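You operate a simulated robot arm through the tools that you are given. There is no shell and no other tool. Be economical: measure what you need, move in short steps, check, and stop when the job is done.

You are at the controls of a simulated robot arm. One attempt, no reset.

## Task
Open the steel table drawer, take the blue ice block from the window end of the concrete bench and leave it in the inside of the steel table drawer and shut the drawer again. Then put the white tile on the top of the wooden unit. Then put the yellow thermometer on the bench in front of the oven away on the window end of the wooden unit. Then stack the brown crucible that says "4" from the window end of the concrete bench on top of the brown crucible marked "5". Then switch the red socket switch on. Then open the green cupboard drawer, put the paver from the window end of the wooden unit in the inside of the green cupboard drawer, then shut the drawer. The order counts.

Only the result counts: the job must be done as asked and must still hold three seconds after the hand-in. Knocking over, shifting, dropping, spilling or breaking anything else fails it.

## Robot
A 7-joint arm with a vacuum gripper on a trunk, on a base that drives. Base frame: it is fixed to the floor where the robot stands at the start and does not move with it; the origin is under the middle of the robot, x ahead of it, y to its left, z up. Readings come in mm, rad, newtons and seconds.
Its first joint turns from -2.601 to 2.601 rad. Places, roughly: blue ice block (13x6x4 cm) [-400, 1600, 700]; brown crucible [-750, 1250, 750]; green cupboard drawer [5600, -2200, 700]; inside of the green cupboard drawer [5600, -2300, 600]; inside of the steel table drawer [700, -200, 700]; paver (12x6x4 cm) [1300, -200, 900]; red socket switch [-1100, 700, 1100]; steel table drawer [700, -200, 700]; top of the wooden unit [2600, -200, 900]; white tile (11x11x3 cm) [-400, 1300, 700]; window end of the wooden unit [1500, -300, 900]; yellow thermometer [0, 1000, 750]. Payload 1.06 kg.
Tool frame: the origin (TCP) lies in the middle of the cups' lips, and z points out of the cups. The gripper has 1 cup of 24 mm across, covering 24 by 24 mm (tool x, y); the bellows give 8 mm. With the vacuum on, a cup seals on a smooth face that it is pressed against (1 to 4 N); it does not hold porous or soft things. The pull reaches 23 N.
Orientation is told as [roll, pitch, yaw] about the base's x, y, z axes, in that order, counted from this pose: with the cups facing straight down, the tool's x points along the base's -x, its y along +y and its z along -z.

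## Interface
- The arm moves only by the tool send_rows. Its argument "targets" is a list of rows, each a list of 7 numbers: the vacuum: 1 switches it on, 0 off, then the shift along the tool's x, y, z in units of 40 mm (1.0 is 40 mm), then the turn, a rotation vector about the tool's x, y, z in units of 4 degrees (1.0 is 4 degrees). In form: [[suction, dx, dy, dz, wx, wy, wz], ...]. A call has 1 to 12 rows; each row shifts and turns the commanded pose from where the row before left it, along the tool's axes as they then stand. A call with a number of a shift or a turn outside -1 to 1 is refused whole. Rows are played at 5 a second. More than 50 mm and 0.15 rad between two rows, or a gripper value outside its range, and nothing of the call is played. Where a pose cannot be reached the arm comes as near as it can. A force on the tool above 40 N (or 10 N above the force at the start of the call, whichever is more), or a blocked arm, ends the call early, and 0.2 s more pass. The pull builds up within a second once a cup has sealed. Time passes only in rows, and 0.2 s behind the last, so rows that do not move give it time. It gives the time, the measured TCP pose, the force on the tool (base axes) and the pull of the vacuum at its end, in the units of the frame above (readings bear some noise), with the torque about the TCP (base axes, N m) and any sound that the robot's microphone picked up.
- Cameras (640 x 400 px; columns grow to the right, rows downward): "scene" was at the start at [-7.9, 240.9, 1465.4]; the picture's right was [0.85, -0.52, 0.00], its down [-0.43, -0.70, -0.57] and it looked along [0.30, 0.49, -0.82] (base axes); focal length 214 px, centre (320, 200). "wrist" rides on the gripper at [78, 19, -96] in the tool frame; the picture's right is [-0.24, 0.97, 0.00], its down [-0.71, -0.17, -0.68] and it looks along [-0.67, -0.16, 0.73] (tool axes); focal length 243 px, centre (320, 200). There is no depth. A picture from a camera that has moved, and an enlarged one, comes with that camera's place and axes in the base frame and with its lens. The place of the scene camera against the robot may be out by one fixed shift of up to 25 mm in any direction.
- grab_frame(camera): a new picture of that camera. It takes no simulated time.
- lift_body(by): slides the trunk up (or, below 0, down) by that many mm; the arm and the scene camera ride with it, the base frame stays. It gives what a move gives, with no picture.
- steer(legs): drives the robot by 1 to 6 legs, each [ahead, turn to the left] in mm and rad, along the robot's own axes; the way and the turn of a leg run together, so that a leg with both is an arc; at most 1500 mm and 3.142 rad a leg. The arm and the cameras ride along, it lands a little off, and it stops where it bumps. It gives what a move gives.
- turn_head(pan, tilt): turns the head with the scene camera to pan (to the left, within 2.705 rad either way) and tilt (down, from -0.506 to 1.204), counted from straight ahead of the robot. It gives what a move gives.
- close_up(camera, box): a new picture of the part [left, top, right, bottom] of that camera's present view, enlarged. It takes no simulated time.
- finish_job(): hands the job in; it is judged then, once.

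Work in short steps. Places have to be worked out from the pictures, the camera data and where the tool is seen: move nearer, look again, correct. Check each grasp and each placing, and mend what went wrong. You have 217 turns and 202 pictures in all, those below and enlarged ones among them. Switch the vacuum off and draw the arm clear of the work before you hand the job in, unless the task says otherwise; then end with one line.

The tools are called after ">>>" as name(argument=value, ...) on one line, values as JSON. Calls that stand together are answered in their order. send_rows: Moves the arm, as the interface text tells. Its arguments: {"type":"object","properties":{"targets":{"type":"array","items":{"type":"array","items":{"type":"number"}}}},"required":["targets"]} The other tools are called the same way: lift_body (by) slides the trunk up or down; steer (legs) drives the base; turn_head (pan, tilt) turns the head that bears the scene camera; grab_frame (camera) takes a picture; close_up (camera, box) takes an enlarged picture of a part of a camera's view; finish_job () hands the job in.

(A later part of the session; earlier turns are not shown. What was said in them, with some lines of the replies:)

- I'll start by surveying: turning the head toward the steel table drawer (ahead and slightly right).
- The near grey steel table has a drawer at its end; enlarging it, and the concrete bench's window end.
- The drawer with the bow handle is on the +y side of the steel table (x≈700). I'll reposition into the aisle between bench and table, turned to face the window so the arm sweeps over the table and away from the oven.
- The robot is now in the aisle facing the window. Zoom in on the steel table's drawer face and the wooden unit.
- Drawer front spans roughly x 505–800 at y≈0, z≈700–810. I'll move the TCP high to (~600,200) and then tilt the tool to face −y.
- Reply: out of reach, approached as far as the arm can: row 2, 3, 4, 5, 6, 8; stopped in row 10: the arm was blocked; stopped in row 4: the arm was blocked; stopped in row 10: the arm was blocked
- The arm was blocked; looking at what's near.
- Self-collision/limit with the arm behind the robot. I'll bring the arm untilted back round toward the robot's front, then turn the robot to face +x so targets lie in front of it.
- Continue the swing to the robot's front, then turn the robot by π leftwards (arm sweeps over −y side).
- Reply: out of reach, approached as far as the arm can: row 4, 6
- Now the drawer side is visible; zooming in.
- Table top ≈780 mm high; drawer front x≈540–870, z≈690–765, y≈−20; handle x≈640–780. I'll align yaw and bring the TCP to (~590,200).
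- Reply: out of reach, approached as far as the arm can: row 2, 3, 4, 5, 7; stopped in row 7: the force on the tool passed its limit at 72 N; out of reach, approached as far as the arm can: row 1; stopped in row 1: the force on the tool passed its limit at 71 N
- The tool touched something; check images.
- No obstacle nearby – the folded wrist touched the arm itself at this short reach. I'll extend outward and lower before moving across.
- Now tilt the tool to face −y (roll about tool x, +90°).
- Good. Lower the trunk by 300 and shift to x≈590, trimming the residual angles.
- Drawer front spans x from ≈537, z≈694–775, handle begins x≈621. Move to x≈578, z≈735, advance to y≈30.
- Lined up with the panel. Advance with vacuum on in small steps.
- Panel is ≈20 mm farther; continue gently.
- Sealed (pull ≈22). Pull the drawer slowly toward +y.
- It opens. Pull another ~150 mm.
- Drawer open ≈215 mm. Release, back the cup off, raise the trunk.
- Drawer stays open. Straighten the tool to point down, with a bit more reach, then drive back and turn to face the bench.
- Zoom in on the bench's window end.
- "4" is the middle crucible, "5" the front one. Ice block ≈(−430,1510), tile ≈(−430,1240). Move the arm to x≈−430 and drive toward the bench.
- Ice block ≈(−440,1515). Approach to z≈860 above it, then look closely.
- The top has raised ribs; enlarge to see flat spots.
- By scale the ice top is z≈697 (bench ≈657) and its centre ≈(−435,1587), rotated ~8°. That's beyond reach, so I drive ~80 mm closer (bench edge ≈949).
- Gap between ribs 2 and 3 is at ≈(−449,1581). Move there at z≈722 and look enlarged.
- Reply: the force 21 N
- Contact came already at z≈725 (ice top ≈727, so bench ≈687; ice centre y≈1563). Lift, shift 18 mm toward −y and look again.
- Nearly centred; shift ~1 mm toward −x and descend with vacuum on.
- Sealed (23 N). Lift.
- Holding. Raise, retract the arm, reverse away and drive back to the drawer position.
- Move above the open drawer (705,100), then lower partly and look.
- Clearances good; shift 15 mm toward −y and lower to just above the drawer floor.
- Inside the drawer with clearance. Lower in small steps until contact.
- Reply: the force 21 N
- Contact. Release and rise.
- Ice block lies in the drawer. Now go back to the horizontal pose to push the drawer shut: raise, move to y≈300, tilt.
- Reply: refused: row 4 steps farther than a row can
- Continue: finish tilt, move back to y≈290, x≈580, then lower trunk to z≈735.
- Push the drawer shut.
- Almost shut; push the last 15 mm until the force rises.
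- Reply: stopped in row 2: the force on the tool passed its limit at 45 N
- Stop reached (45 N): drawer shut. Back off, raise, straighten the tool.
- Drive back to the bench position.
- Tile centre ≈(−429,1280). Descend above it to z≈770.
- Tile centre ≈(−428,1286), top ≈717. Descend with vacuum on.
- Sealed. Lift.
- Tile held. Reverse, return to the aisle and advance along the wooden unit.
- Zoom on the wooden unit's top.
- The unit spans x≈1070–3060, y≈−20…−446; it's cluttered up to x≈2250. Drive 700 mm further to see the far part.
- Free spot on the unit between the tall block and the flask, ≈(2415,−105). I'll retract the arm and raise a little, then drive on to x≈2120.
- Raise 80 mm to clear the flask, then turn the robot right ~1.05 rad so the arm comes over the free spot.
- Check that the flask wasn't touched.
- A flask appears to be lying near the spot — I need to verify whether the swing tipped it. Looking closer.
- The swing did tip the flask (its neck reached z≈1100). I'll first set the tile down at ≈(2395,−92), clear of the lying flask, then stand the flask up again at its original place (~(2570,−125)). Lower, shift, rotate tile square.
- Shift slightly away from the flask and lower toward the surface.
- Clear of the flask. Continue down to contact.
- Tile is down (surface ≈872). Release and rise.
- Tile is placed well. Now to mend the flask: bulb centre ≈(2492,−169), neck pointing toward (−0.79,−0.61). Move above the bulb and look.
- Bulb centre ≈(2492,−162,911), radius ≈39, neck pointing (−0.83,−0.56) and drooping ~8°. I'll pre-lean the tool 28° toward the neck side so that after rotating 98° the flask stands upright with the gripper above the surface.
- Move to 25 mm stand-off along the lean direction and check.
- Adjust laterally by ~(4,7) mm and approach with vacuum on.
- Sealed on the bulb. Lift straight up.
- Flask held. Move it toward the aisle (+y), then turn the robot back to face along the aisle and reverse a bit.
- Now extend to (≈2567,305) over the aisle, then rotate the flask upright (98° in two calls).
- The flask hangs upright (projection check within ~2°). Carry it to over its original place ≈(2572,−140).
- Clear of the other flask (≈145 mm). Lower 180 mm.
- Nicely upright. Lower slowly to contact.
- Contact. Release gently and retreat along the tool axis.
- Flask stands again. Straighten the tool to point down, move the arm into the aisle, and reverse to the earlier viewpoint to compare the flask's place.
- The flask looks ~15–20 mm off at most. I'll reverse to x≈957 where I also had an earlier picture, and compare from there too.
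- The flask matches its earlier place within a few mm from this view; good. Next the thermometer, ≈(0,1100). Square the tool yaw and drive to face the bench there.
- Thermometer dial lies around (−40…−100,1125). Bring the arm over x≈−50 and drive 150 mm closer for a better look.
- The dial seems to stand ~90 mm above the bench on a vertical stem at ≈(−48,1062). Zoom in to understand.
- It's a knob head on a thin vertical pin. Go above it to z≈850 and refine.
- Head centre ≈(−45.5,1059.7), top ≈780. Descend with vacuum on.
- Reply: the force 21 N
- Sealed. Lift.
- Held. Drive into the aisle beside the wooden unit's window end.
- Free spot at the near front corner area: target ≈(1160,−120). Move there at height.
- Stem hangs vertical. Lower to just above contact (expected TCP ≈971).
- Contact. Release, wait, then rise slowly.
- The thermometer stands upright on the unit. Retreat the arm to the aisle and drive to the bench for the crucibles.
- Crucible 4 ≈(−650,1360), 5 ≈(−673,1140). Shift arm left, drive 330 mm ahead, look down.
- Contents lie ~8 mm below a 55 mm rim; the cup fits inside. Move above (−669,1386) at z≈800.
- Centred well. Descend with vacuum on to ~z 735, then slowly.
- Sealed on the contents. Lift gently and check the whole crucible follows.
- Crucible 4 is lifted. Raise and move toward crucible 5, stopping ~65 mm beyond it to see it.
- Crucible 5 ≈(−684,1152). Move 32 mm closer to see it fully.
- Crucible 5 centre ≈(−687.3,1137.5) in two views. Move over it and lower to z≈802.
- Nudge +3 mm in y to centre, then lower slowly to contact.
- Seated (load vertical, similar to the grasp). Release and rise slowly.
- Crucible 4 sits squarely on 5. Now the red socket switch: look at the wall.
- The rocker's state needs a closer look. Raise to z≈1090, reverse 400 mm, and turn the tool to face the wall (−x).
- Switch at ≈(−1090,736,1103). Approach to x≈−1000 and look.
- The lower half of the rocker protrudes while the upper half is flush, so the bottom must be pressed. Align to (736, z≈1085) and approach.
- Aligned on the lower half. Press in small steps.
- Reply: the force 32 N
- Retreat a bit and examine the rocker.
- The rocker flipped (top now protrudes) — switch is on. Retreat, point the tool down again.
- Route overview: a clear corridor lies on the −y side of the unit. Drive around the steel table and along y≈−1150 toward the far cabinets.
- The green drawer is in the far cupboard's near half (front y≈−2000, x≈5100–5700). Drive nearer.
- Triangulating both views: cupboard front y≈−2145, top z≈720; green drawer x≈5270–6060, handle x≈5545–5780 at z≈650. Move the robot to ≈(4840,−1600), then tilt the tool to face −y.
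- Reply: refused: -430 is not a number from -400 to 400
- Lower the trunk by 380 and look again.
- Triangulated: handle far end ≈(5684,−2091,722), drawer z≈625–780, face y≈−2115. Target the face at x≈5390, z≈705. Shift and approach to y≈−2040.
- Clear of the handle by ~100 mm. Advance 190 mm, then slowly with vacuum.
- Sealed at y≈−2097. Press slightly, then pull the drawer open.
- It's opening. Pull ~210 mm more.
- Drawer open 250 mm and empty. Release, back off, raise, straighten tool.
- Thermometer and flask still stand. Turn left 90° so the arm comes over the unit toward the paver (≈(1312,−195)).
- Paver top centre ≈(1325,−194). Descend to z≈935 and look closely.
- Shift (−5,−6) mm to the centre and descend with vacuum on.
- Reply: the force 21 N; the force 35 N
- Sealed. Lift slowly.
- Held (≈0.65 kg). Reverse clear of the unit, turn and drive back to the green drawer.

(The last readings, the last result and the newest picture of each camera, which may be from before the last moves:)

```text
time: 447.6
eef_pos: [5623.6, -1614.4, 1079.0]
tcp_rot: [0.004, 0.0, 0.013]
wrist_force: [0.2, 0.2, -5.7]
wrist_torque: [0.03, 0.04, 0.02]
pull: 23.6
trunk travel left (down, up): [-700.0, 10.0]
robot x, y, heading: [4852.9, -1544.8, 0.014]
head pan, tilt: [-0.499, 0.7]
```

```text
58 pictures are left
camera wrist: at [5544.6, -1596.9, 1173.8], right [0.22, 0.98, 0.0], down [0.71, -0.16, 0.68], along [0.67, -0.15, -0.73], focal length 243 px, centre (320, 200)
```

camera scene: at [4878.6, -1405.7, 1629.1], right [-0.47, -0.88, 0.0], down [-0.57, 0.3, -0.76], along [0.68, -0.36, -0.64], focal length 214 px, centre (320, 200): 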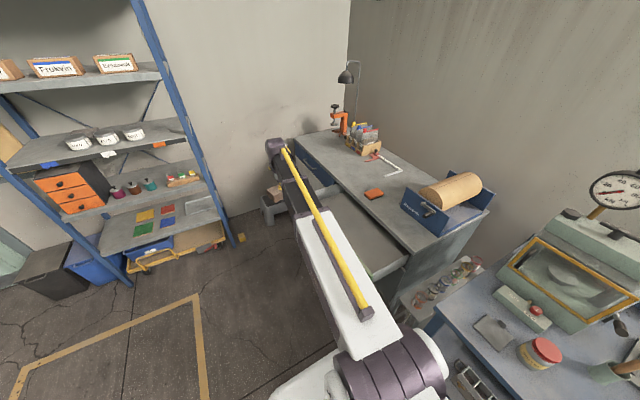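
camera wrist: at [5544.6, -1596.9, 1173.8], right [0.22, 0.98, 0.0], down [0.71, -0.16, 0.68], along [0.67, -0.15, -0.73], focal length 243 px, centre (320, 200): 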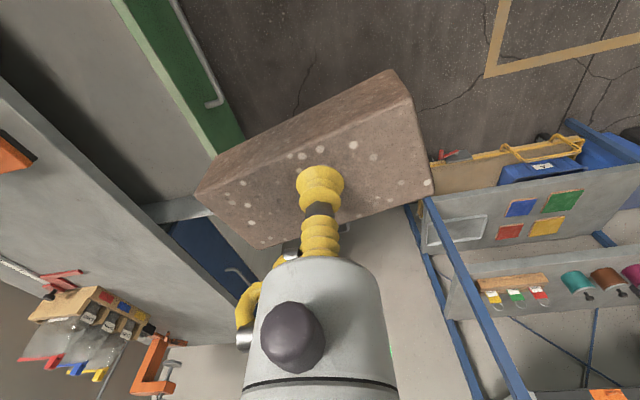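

Move over the drawer opening (5540,−1985).

>>> send_rows(targets=[[1, 0.21, -0.93, 0, 0, 0, 0], [1, 0.21, -0.93, 0, 0, 0, 0], [1, 0.21, -0.93, 0, 0, 0, 0], [1, 0.21, -0.93, 0, 0, 0, 0], [1, 0.21, -0.93, 0, 0, 0, 0], [1, 0.21, -0.93, 0, 0, 0, 0], [1, 0.21, -0.93, 0, 0, 0, 0], [1, 0.21, -0.93, 0, 0, 0, 0], [1, 0.21, -0.93, 0, 0, 0, 0], [1, 0.21, -0.93, 0, 0, 0, 0]])

>>> lift_body(by=-200)

>>> grab_frame(camera="wrist")

```text
time: 449.8
eef_pos: [5544.9, -1989.6, 1075.0]
tcp_rot: [0.006, 0.001, 0.014]
wrist_force: [-0.4, 0.3, -6.3]
wrist_torque: [0.0, 0.04, -0.06]
pull: 23.2
trunk travel left (down, up): [-700.0, 10.0]
robot x, y, heading: [4850.8, -1542.1, 0.014]
head pan, tilt: [-0.499, 0.7]
```

```text
time: 451.9
eef_pos: [5545.1, -1989.7, 876.1]
tcp_rot: [0.006, 0.001, 0.013]
wrist_force: [0.0, 0.2, -6.8]
wrist_torque: [0.02, 0.01, 0.02]
pull: 23.0
trunk travel left (down, up): [-500.0, 210.0]
robot x, y, heading: [4848.4, -1547.2, 0.015]
head pan, tilt: [-0.499, 0.7]
```

```text
57 pictures are left
camera wrist: at [5466.3, -1971.7, 972.7], right [0.22, 0.98, 0.0], down [0.71, -0.16, 0.68], along [0.67, -0.15, -0.73], focal length 243 px, centre (320, 200)
```

wrist: 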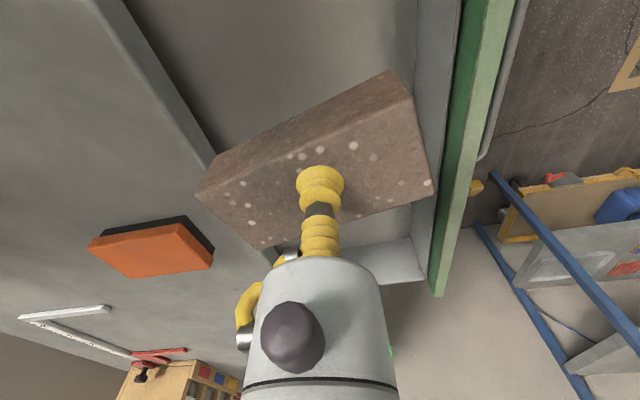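

Paver fits between the cabinet edge (−2088) and the drawer front (−1892). Lower 130 mm and check.

>>> send_rows(targets=[[1, 0, 0, 0.7, 0, 0, 0], [1, 0, 0, 0.7, 0, 0, 0], [1, 0, 0, 0.7, 0, 0, 0], [1, 0, 0, 0.7, 0, 0, 0], [1, 0, 0, 0.4, 0, 0, 0], [1, 0, 0, 0, 0, 0, 0]])

>>> grab_frame(camera="wrist")

```text
time: 453.3
eef_pos: [5544.3, -1988.9, 747.1]
tcp_rot: [0.005, 0.001, 0.013]
wrist_force: [0.3, 0.4, -7.2]
wrist_torque: [0.03, 0.04, -0.01]
pull: 22.7
trunk travel left (down, up): [-500.0, 210.0]
robot x, y, heading: [4849.4, -1545.5, 0.014]
head pan, tilt: [-0.499, 0.7]
```

```text
56 pictures are left
camera wrist: at [5465.7, -1971.2, 844.5], right [0.22, 0.98, 0.0], down [0.71, -0.16, 0.68], along [0.67, -0.15, -0.73], focal length 243 px, centre (320, 200)
```

wrist: 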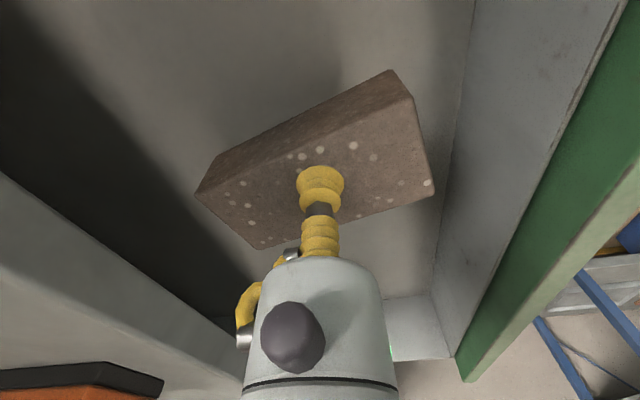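

Well inside. Continue lowering until contact.

>>> send_rows(targets=[[1, 0, 0, 0.4, 0, 0, 0], [1, 0, 0, 0.4, 0, 0, 0], [1, 0, 0, 0.3, 0, 0, 0], [1, 0, 0, 0.2, 0, 0, 0], [1, 0, 0, 0, 0, 0, 0]])

>>> send_rows(targets=[[1, 0, 0, 0.15, 0, 0, 0], [1, 0, 0, 0.1, 0, 0, 0], [1, 0, 0, 0, 0, 0, 0]])

```text
time: 454.5
eef_pos: [5544.0, -1988.6, 695.5]
tcp_rot: [0.006, -0.001, 0.014]
wrist_force: [0.2, 0.2, -6.5]
wrist_torque: [0.03, 0.07, 0.01]
pull: 23.0
trunk travel left (down, up): [-500.0, 210.0]
robot x, y, heading: [4852.6, -1545.7, 0.016]
head pan, tilt: [-0.499, 0.7]
```

```text
time: 455.3
eef_pos: [5545.1, -1987.4, 685.0]
tcp_rot: [0.005, -0.001, 0.014]
wrist_force: [-0.1, 0.5, -6.2]
wrist_torque: [0.08, 0.02, -0.01]
pull: 22.8
trunk travel left (down, up): [-500.0, 210.0]
robot x, y, heading: [4851.6, -1543.1, 0.015]
head pan, tilt: [-0.499, 0.7]
```

>>> send_rows(targets=[[1, 0, 0, 0.12, 0, 0, 0], [1, 0, 0, 0.12, 0, 0, 0], [1, 0, 0, 0, 0, 0, 0]])

>>> send_rows(targets=[[1, 0, 0, 0.12, 0, 0, 0], [1, 0, 0, 0.12, 0, 0, 0], [1, 0, 0, 0, 0, 0, 0]])

>>> grab_frame(camera="wrist")

```text
time: 456.1
eef_pos: [5545.8, -1988.2, 677.4]
tcp_rot: [0.003, -0.004, 0.013]
wrist_force: [4.9, -0.9, 17.1]
wrist_torque: [-0.09, 0.03, -0.09]
pull: 23.0
trunk travel left (down, up): [-500.0, 210.0]
robot x, y, heading: [4850.5, -1543.9, 0.015]
head pan, tilt: [-0.499, 0.7]
```

```text
time: 457.0
eef_pos: [5544.8, -1986.6, 670.4]
tcp_rot: [0.002, -0.004, 0.012]
wrist_force: [-2.2, 1.2, 21.4]
wrist_torque: [-0.05, 0.03, -0.01]
pull: 22.6
trunk travel left (down, up): [-500.0, 210.0]
robot x, y, heading: [4851.4, -1546.0, 0.017]
head pan, tilt: [-0.499, 0.7]
stopped in row 3: the force on the tool passed its limit at 40 N (the readings are from after the stop); the commanded pose is now the measured one
```

```text
55 pictures are left
camera wrist: at [5465.5, -1969.5, 767.3], right [0.22, 0.98, 0.0], down [0.71, -0.16, 0.69], along [0.67, -0.15, -0.73], focal length 243 px, centre (320, 200)
```

wrist: 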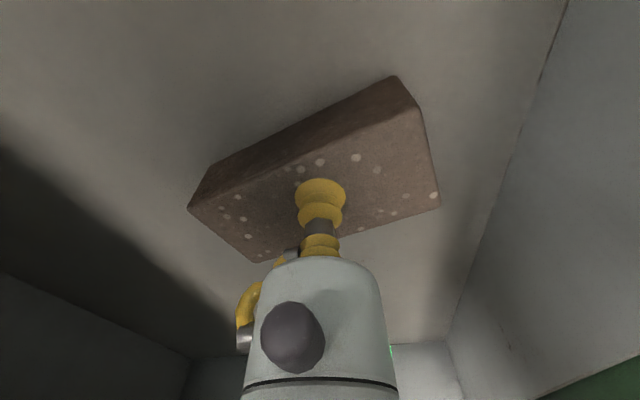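

Paver rests on the drawer floor. Release and rise.

>>> send_rows(targets=[[0, 0, 0, -0.15, 0, 0, 0], [0, 0, 0, 0, 0, 0, 0], [0, 0, 0, 0, 0, 0, 0], [0, 0, 0, 0, 0, 0, 0], [0, 0, 0, -0.3, 0, 0, 0], [0, 0, 0, -0.8, 0, 0, 0], [0, 0, 0, -0.9, 0, 0, 0], [0, 0, 0, -0.9, 0, 0, 0], [0, 0, 0, -0.9, 0, 0, 0], [0, 0, 0, -0.9, 0, 0, 0]])

>>> grab_frame(camera="wrist")

```text
time: 459.2
eef_pos: [5547.5, -1988.5, 861.3]
tcp_rot: [0.004, -0.001, 0.014]
wrist_force: [-0.4, -0.4, 0.1]
wrist_torque: [0.0, 0.02, -0.03]
pull: 0.0
trunk travel left (down, up): [-500.0, 210.0]
robot x, y, heading: [4851.6, -1542.3, 0.018]
head pan, tilt: [-0.499, 0.7]
```

```text
54 pictures are left
camera wrist: at [5467.2, -1971.1, 957.9], right [0.22, 0.98, 0.0], down [0.71, -0.16, 0.69], along [0.67, -0.15, -0.73], focal length 243 px, centre (320, 200)
```

wrist: 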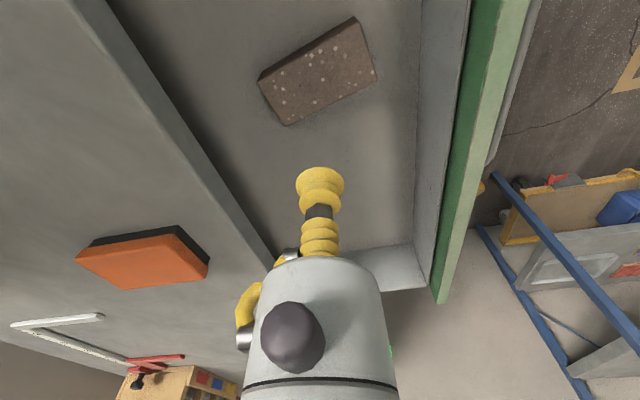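

Paver is in the drawer. Raise, move back, tilt the tool and push the drawer shut.

>>> lift_body(by=200)

>>> send_rows(targets=[[0, 0, 0.93, 0, 0, 0, 0], [0, 0, 0.93, 0, 0, 0, 0], [0, 0, 0.93, 0, 0, 0, 0], [0, 0, 0.93, 0, 0, 0, 0], [0, 0, 0.93, 0, 0, 0, 0], [0, 0, 0.93, 0, 0, 0, 0], [0, 0, 0.93, 0, 0, 0, 0], [0, 0, 0.93, 0, 0, 0, 0], [0, 0, 0.93, 0, 0, 0, 0]])

>>> send_rows(targets=[[0, 0, 0, 0, 1, 0, 0], [0, 0, 0, 0, 1, 0, 0], [0, 0, 0, 0, 1, 0, 0], [0, 0, 0, 0, 1, 0, 0], [0, 0, 0, 0, 1, 0, 0], [0, 0, 0, 0, 1, 0, 0], [0, 0, 0, 0, 1, 0, 0], [0, 0, 0, 0, 1, 0, 0], [0, 0, 0, 0, 1, 0, 0], [0, 0, 0, 0, 1, 0, 0], [0, 0, 0, 0, 1, 0, 0], [0, 0, 0, 0, 1, 0, 0]])

>>> send_rows(targets=[[0, 0, 0, 0, 1, 0, 0], [0, 0, 0, 0, 1, 0, 0], [0, 0, 0, 0, 1, 0, 0], [0, 0, 0, 0, 1, 0, 0], [0, 0, 0, 0, 1, 0, 0], [0, 0, 0, 0, 1, 0, 0], [0, 0, 0, 0, 1, 0, 0], [0, 0, 0, 0, 1, 0, 0], [0, 0, 0, 0, 1, 0, 0], [0, 0, 0, 0, 1, 0, 0], [0, 0, 0, 0, 0.6, 0, 0]])

>>> lift_body(by=-356)

>>> grab_frame(camera="wrist")

```text
time: 461.4
eef_pos: [5546.6, -1989.3, 1060.4]
tcp_rot: [0.004, -0.001, 0.014]
wrist_force: [-0.2, 0.1, -0.4]
wrist_torque: [-0.01, 0.01, -0.04]
pull: 0.1
trunk travel left (down, up): [-700.0, 10.0]
robot x, y, heading: [4848.4, -1539.0, 0.01]
head pan, tilt: [-0.499, 0.7]
```

```text
time: 463.4
eef_pos: [5540.0, -1652.6, 1060.9]
tcp_rot: [0.004, -0.001, 0.014]
wrist_force: [0.5, 0.3, -0.1]
wrist_torque: [0.0, -0.04, 0.01]
pull: 0.1
trunk travel left (down, up): [-700.0, 10.0]
robot x, y, heading: [4850.7, -1548.3, 0.019]
head pan, tilt: [-0.499, 0.7]
```

```text
time: 466.0
eef_pos: [5541.6, -1653.1, 1061.4]
tcp_rot: [-0.835, -0.002, 0.014]
wrist_force: [0.1, 0.6, 0.4]
wrist_torque: [-0.02, 0.0, -0.02]
pull: 0.2
trunk travel left (down, up): [-700.0, 10.0]
robot x, y, heading: [4849.7, -1543.4, 0.013]
head pan, tilt: [-0.499, 0.7]
```

```text
time: 468.4
eef_pos: [5541.4, -1653.9, 1062.9]
tcp_rot: [-1.576, -0.004, 0.016]
wrist_force: [0.4, 0.0, -0.2]
wrist_torque: [0.01, 0.04, -0.01]
pull: 0.1
trunk travel left (down, up): [-700.0, 10.0]
robot x, y, heading: [4846.5, -1545.8, 0.017]
head pan, tilt: [-0.499, 0.7]
```

```text
time: 471.8
eef_pos: [5541.4, -1653.4, 706.5]
tcp_rot: [-1.575, -0.002, 0.013]
wrist_force: [0.1, -0.2, 0.0]
wrist_torque: [0.02, 0.02, 0.03]
pull: 0.0
trunk travel left (down, up): [-344.0, 366.0]
robot x, y, heading: [4850.1, -1544.4, 0.011]
head pan, tilt: [-0.499, 0.7]
```

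```text
53 pictures are left
camera wrist: at [5461.4, -1559.4, 687.5], right [0.24, 0.0, -0.97], down [0.7, 0.7, 0.17], along [0.68, -0.72, 0.17], focal length 243 px, centre (320, 200)
```

wrist: 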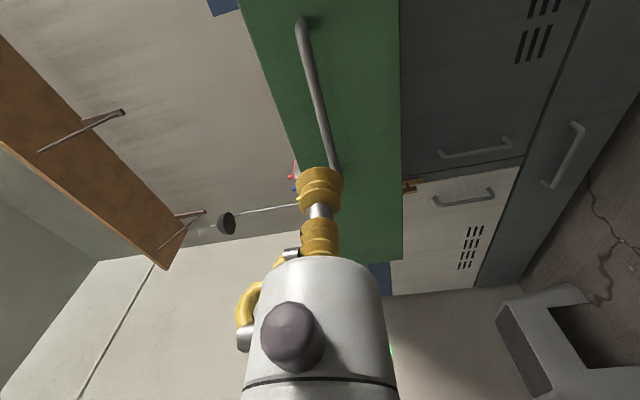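

Shift to x≈5395 and push.

>>> send_rows(targets=[[0, 0.92, 0, 0, 0, 0, 0], [0, 0.92, 0, 0, 0, 0, 0], [0, 0.92, 0, 0, 0, 0, 0], [0, 0.9, 0, 0, 0, 0, 0], [0, 0, 0, 0.9, 0, 0, 0], [0, 0, 0, 0.9, 0, 0, 0], [0, 0, 0, 0.9, 0, 0, 0], [0, 0, 0, 0.9, 0, 0, 0]])

>>> send_rows(targets=[[0, 0, 0, 0.5, 0, 0, 0], [0, 0, 0, 0.4, 0, 0, 0], [0, 0, 0, 0.4, 0, 0, 0], [0, 0, 0, 0.4, 0, 0, 0], [0, 0, 0, 0.4, 0, 0, 0], [0, 0, 0, 0.4, 0, 0, 0], [0, 0, 0, 0.4, 0, 0, 0], [0, 0, 0, 0.4, 0, 0, 0], [0, 0, 0, 0.4, 0, 0, 0], [0, 0, 0, 0.4, 0, 0, 0], [0, 0, 0, 0.4, 0, 0, 0], [0, 0, 0, 0.4, 0, 0, 0]])

>>> grab_frame(camera="wrist")

```text
time: 473.6
eef_pos: [5396.1, -1800.4, 706.3]
tcp_rot: [-1.573, 0.0, 0.016]
wrist_force: [-0.2, -0.5, -0.1]
wrist_torque: [0.04, 0.0, 0.02]
pull: 0.1
trunk travel left (down, up): [-344.0, 366.0]
robot x, y, heading: [4853.7, -1544.5, 0.017]
head pan, tilt: [-0.499, 0.7]
```

```text
time: 476.2
eef_pos: [5400.0, -1995.5, 706.5]
tcp_rot: [-1.575, -0.003, 0.015]
wrist_force: [-0.1, -0.3, -0.1]
wrist_torque: [0.02, -0.02, -0.01]
pull: 0.0
trunk travel left (down, up): [-344.0, 366.0]
robot x, y, heading: [4846.6, -1539.9, 0.01]
head pan, tilt: [-0.499, 0.7]
```

```text
52 pictures are left
camera wrist: at [5320.4, -1901.9, 688.2], right [0.24, 0.0, -0.97], down [0.7, 0.7, 0.17], along [0.68, -0.72, 0.17], focal length 243 px, centre (320, 200)
```

wrist: 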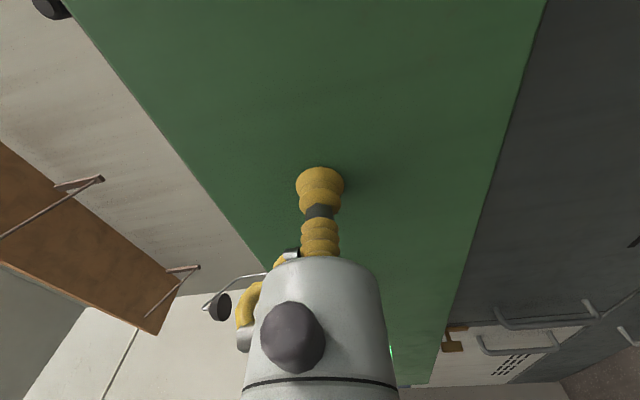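

Pushing works. Continue until the stop.

>>> send_rows(targets=[[0, 0, 0, 0.4, 0, 0, 0], [0, 0, 0, 0.4, 0, 0, 0], [0, 0, 0, 0.4, 0, 0, 0], [0, 0, 0, 0.4, 0, 0, 0], [0, 0, 0, 0.4, 0, 0, 0], [0, 0, 0, 0.3, 0, 0, 0], [0, 0, 0, 0.2, 0, 0, 0], [0, 0, 0, 0.1, 0, 0, 0]])

>>> send_rows(targets=[[0, 0, 0, 0.1, 0, 0, 0], [0, 0, 0, 0.1, 0, 0, 0], [0, 0, 0, 0, 0, 0, 0]])

>>> close_up(camera="scene", box=[260, 80, 420, 220])

```text
time: 478.0
eef_pos: [5401.2, -2099.6, 707.8]
tcp_rot: [-1.574, -0.003, 0.013]
wrist_force: [-0.2, 0.7, 1.0]
wrist_torque: [0.01, -0.03, -0.03]
pull: 0.0
trunk travel left (down, up): [-344.0, 366.0]
robot x, y, heading: [4851.1, -1541.3, 0.015]
head pan, tilt: [-0.499, 0.7]
```

```text
time: 478.8
eef_pos: [5401.3, -2106.9, 707.5]
tcp_rot: [-1.573, 0.0, 0.016]
wrist_force: [-2.8, 12.3, -1.3]
wrist_torque: [-0.06, 0.01, 0.08]
pull: 0.1
trunk travel left (down, up): [-344.0, 366.0]
robot x, y, heading: [4850.4, -1543.9, 0.013]
head pan, tilt: [-0.499, 0.7]
```

```text
2.86 times, centred on (340, 150) of scene
camera zoom: at [4877.7, -1404.9, 1273.0], right [-0.47, -0.89, 0.0], down [-0.57, 0.3, -0.77], along [0.68, -0.36, -0.64], focal length 613 px, centre (263, 343)
```

zoom: 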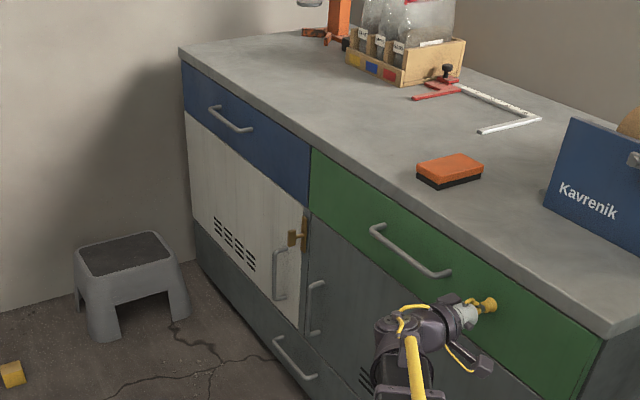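

Flush with its neighbour. One last small push, then retreat.

>>> send_rows(targets=[[0, 0, 0, 0.1, 0, 0, 0], [0, 0, 0, 0, 0, 0, 0]])

>>> send_rows(targets=[[0, 0, 0, -0.2, 0, 0, 0], [0, 0, 0, -0.9, 0, 0, 0], [0, 0, 0, -0.9, 0, 0, 0], [0, 0, 0, -0.9, 0, 0, 0], [0, 0, 0, -0.9, 0, 0, 0], [0, 0, 0, -0.9, 0, 0, 0], [0, 0, 0, -0.9, 0, 0, 0], [0, 0, 0, -0.9, 0, 0, 0], [0, 0, 0, -0.9, 0, 0, 0], [0, 0, 0, -0.9, 0, 0, 0]])

>>> close_up(camera="scene", box=[260, 80, 420, 220])

>>> turn_head(pan=2.6, tilt=0.35)

>>> grab_frame(camera="scene")

```text
time: 479.3
eef_pos: [5402.0, -2106.6, 707.6]
tcp_rot: [-1.575, -0.004, 0.019]
wrist_force: [-1.8, 14.6, 0.0]
wrist_torque: [-0.01, 0.09, 0.02]
pull: 0.1
trunk travel left (down, up): [-344.0, 366.0]
robot x, y, heading: [4848.7, -1547.8, 0.017]
head pan, tilt: [-0.499, 0.7]
stopped in row 2: the force on the tool passed its limit at 42 N (the readings are from after the stop); the commanded pose is now the measured one
```

```text
time: 481.5
eef_pos: [5395.5, -1775.2, 707.2]
tcp_rot: [-1.573, -0.004, 0.015]
wrist_force: [-0.7, -0.1, -0.1]
wrist_torque: [-0.04, 0.01, -0.02]
pull: 0.0
trunk travel left (down, up): [-344.0, 366.0]
robot x, y, heading: [4849.3, -1544.5, 0.015]
head pan, tilt: [-0.499, 0.7]
```

```text
2.86 times, centred on (340, 150) of scene
camera zoom: at [4877.4, -1405.6, 1273.1], right [-0.46, -0.89, 0.0], down [-0.57, 0.3, -0.76], along [0.68, -0.35, -0.64], focal length 613 px, centre (263, 343)
```

zoom: 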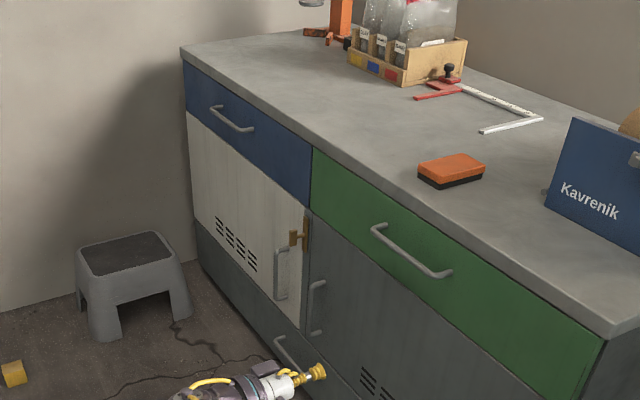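

```text
time: 484.2
eef_pos: [5395.3, -1776.5, 707.9]
tcp_rot: [-1.572, -0.006, 0.017]
wrist_force: [0.7, -0.4, 0.0]
wrist_torque: [-0.03, -0.01, -0.02]
pull: 0.2
trunk travel left (down, up): [-344.0, 366.0]
robot x, y, heading: [4853.9, -1543.9, 0.018]
head pan, tilt: [2.601, 0.351]
```

```text
49 pictures are left
camera scene: at [4721.5, -1319.5, 1304.5], right [0.5, 0.87, 0.0], down [0.3, -0.17, -0.94], along [-0.81, 0.47, -0.34], focal length 214 px, centre (320, 200)
```

scene: 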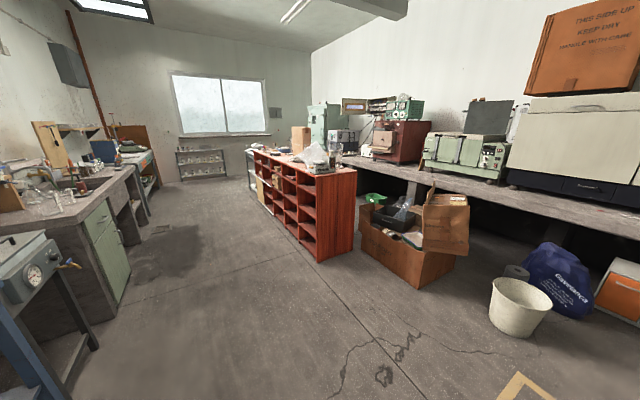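

The green drawer is shut with the paver in it, the vacuum is off and the arm is clear. Handing in.

>>> finish_job()

```text
The job is handed in.
```

All six steps were done in order and handed in, but I knocked over a glass flask on the wooden unit while bringing in the tile. I stood it up again within a few millimetres of its original place, as judged from the pictures; that knock could still fail the job.
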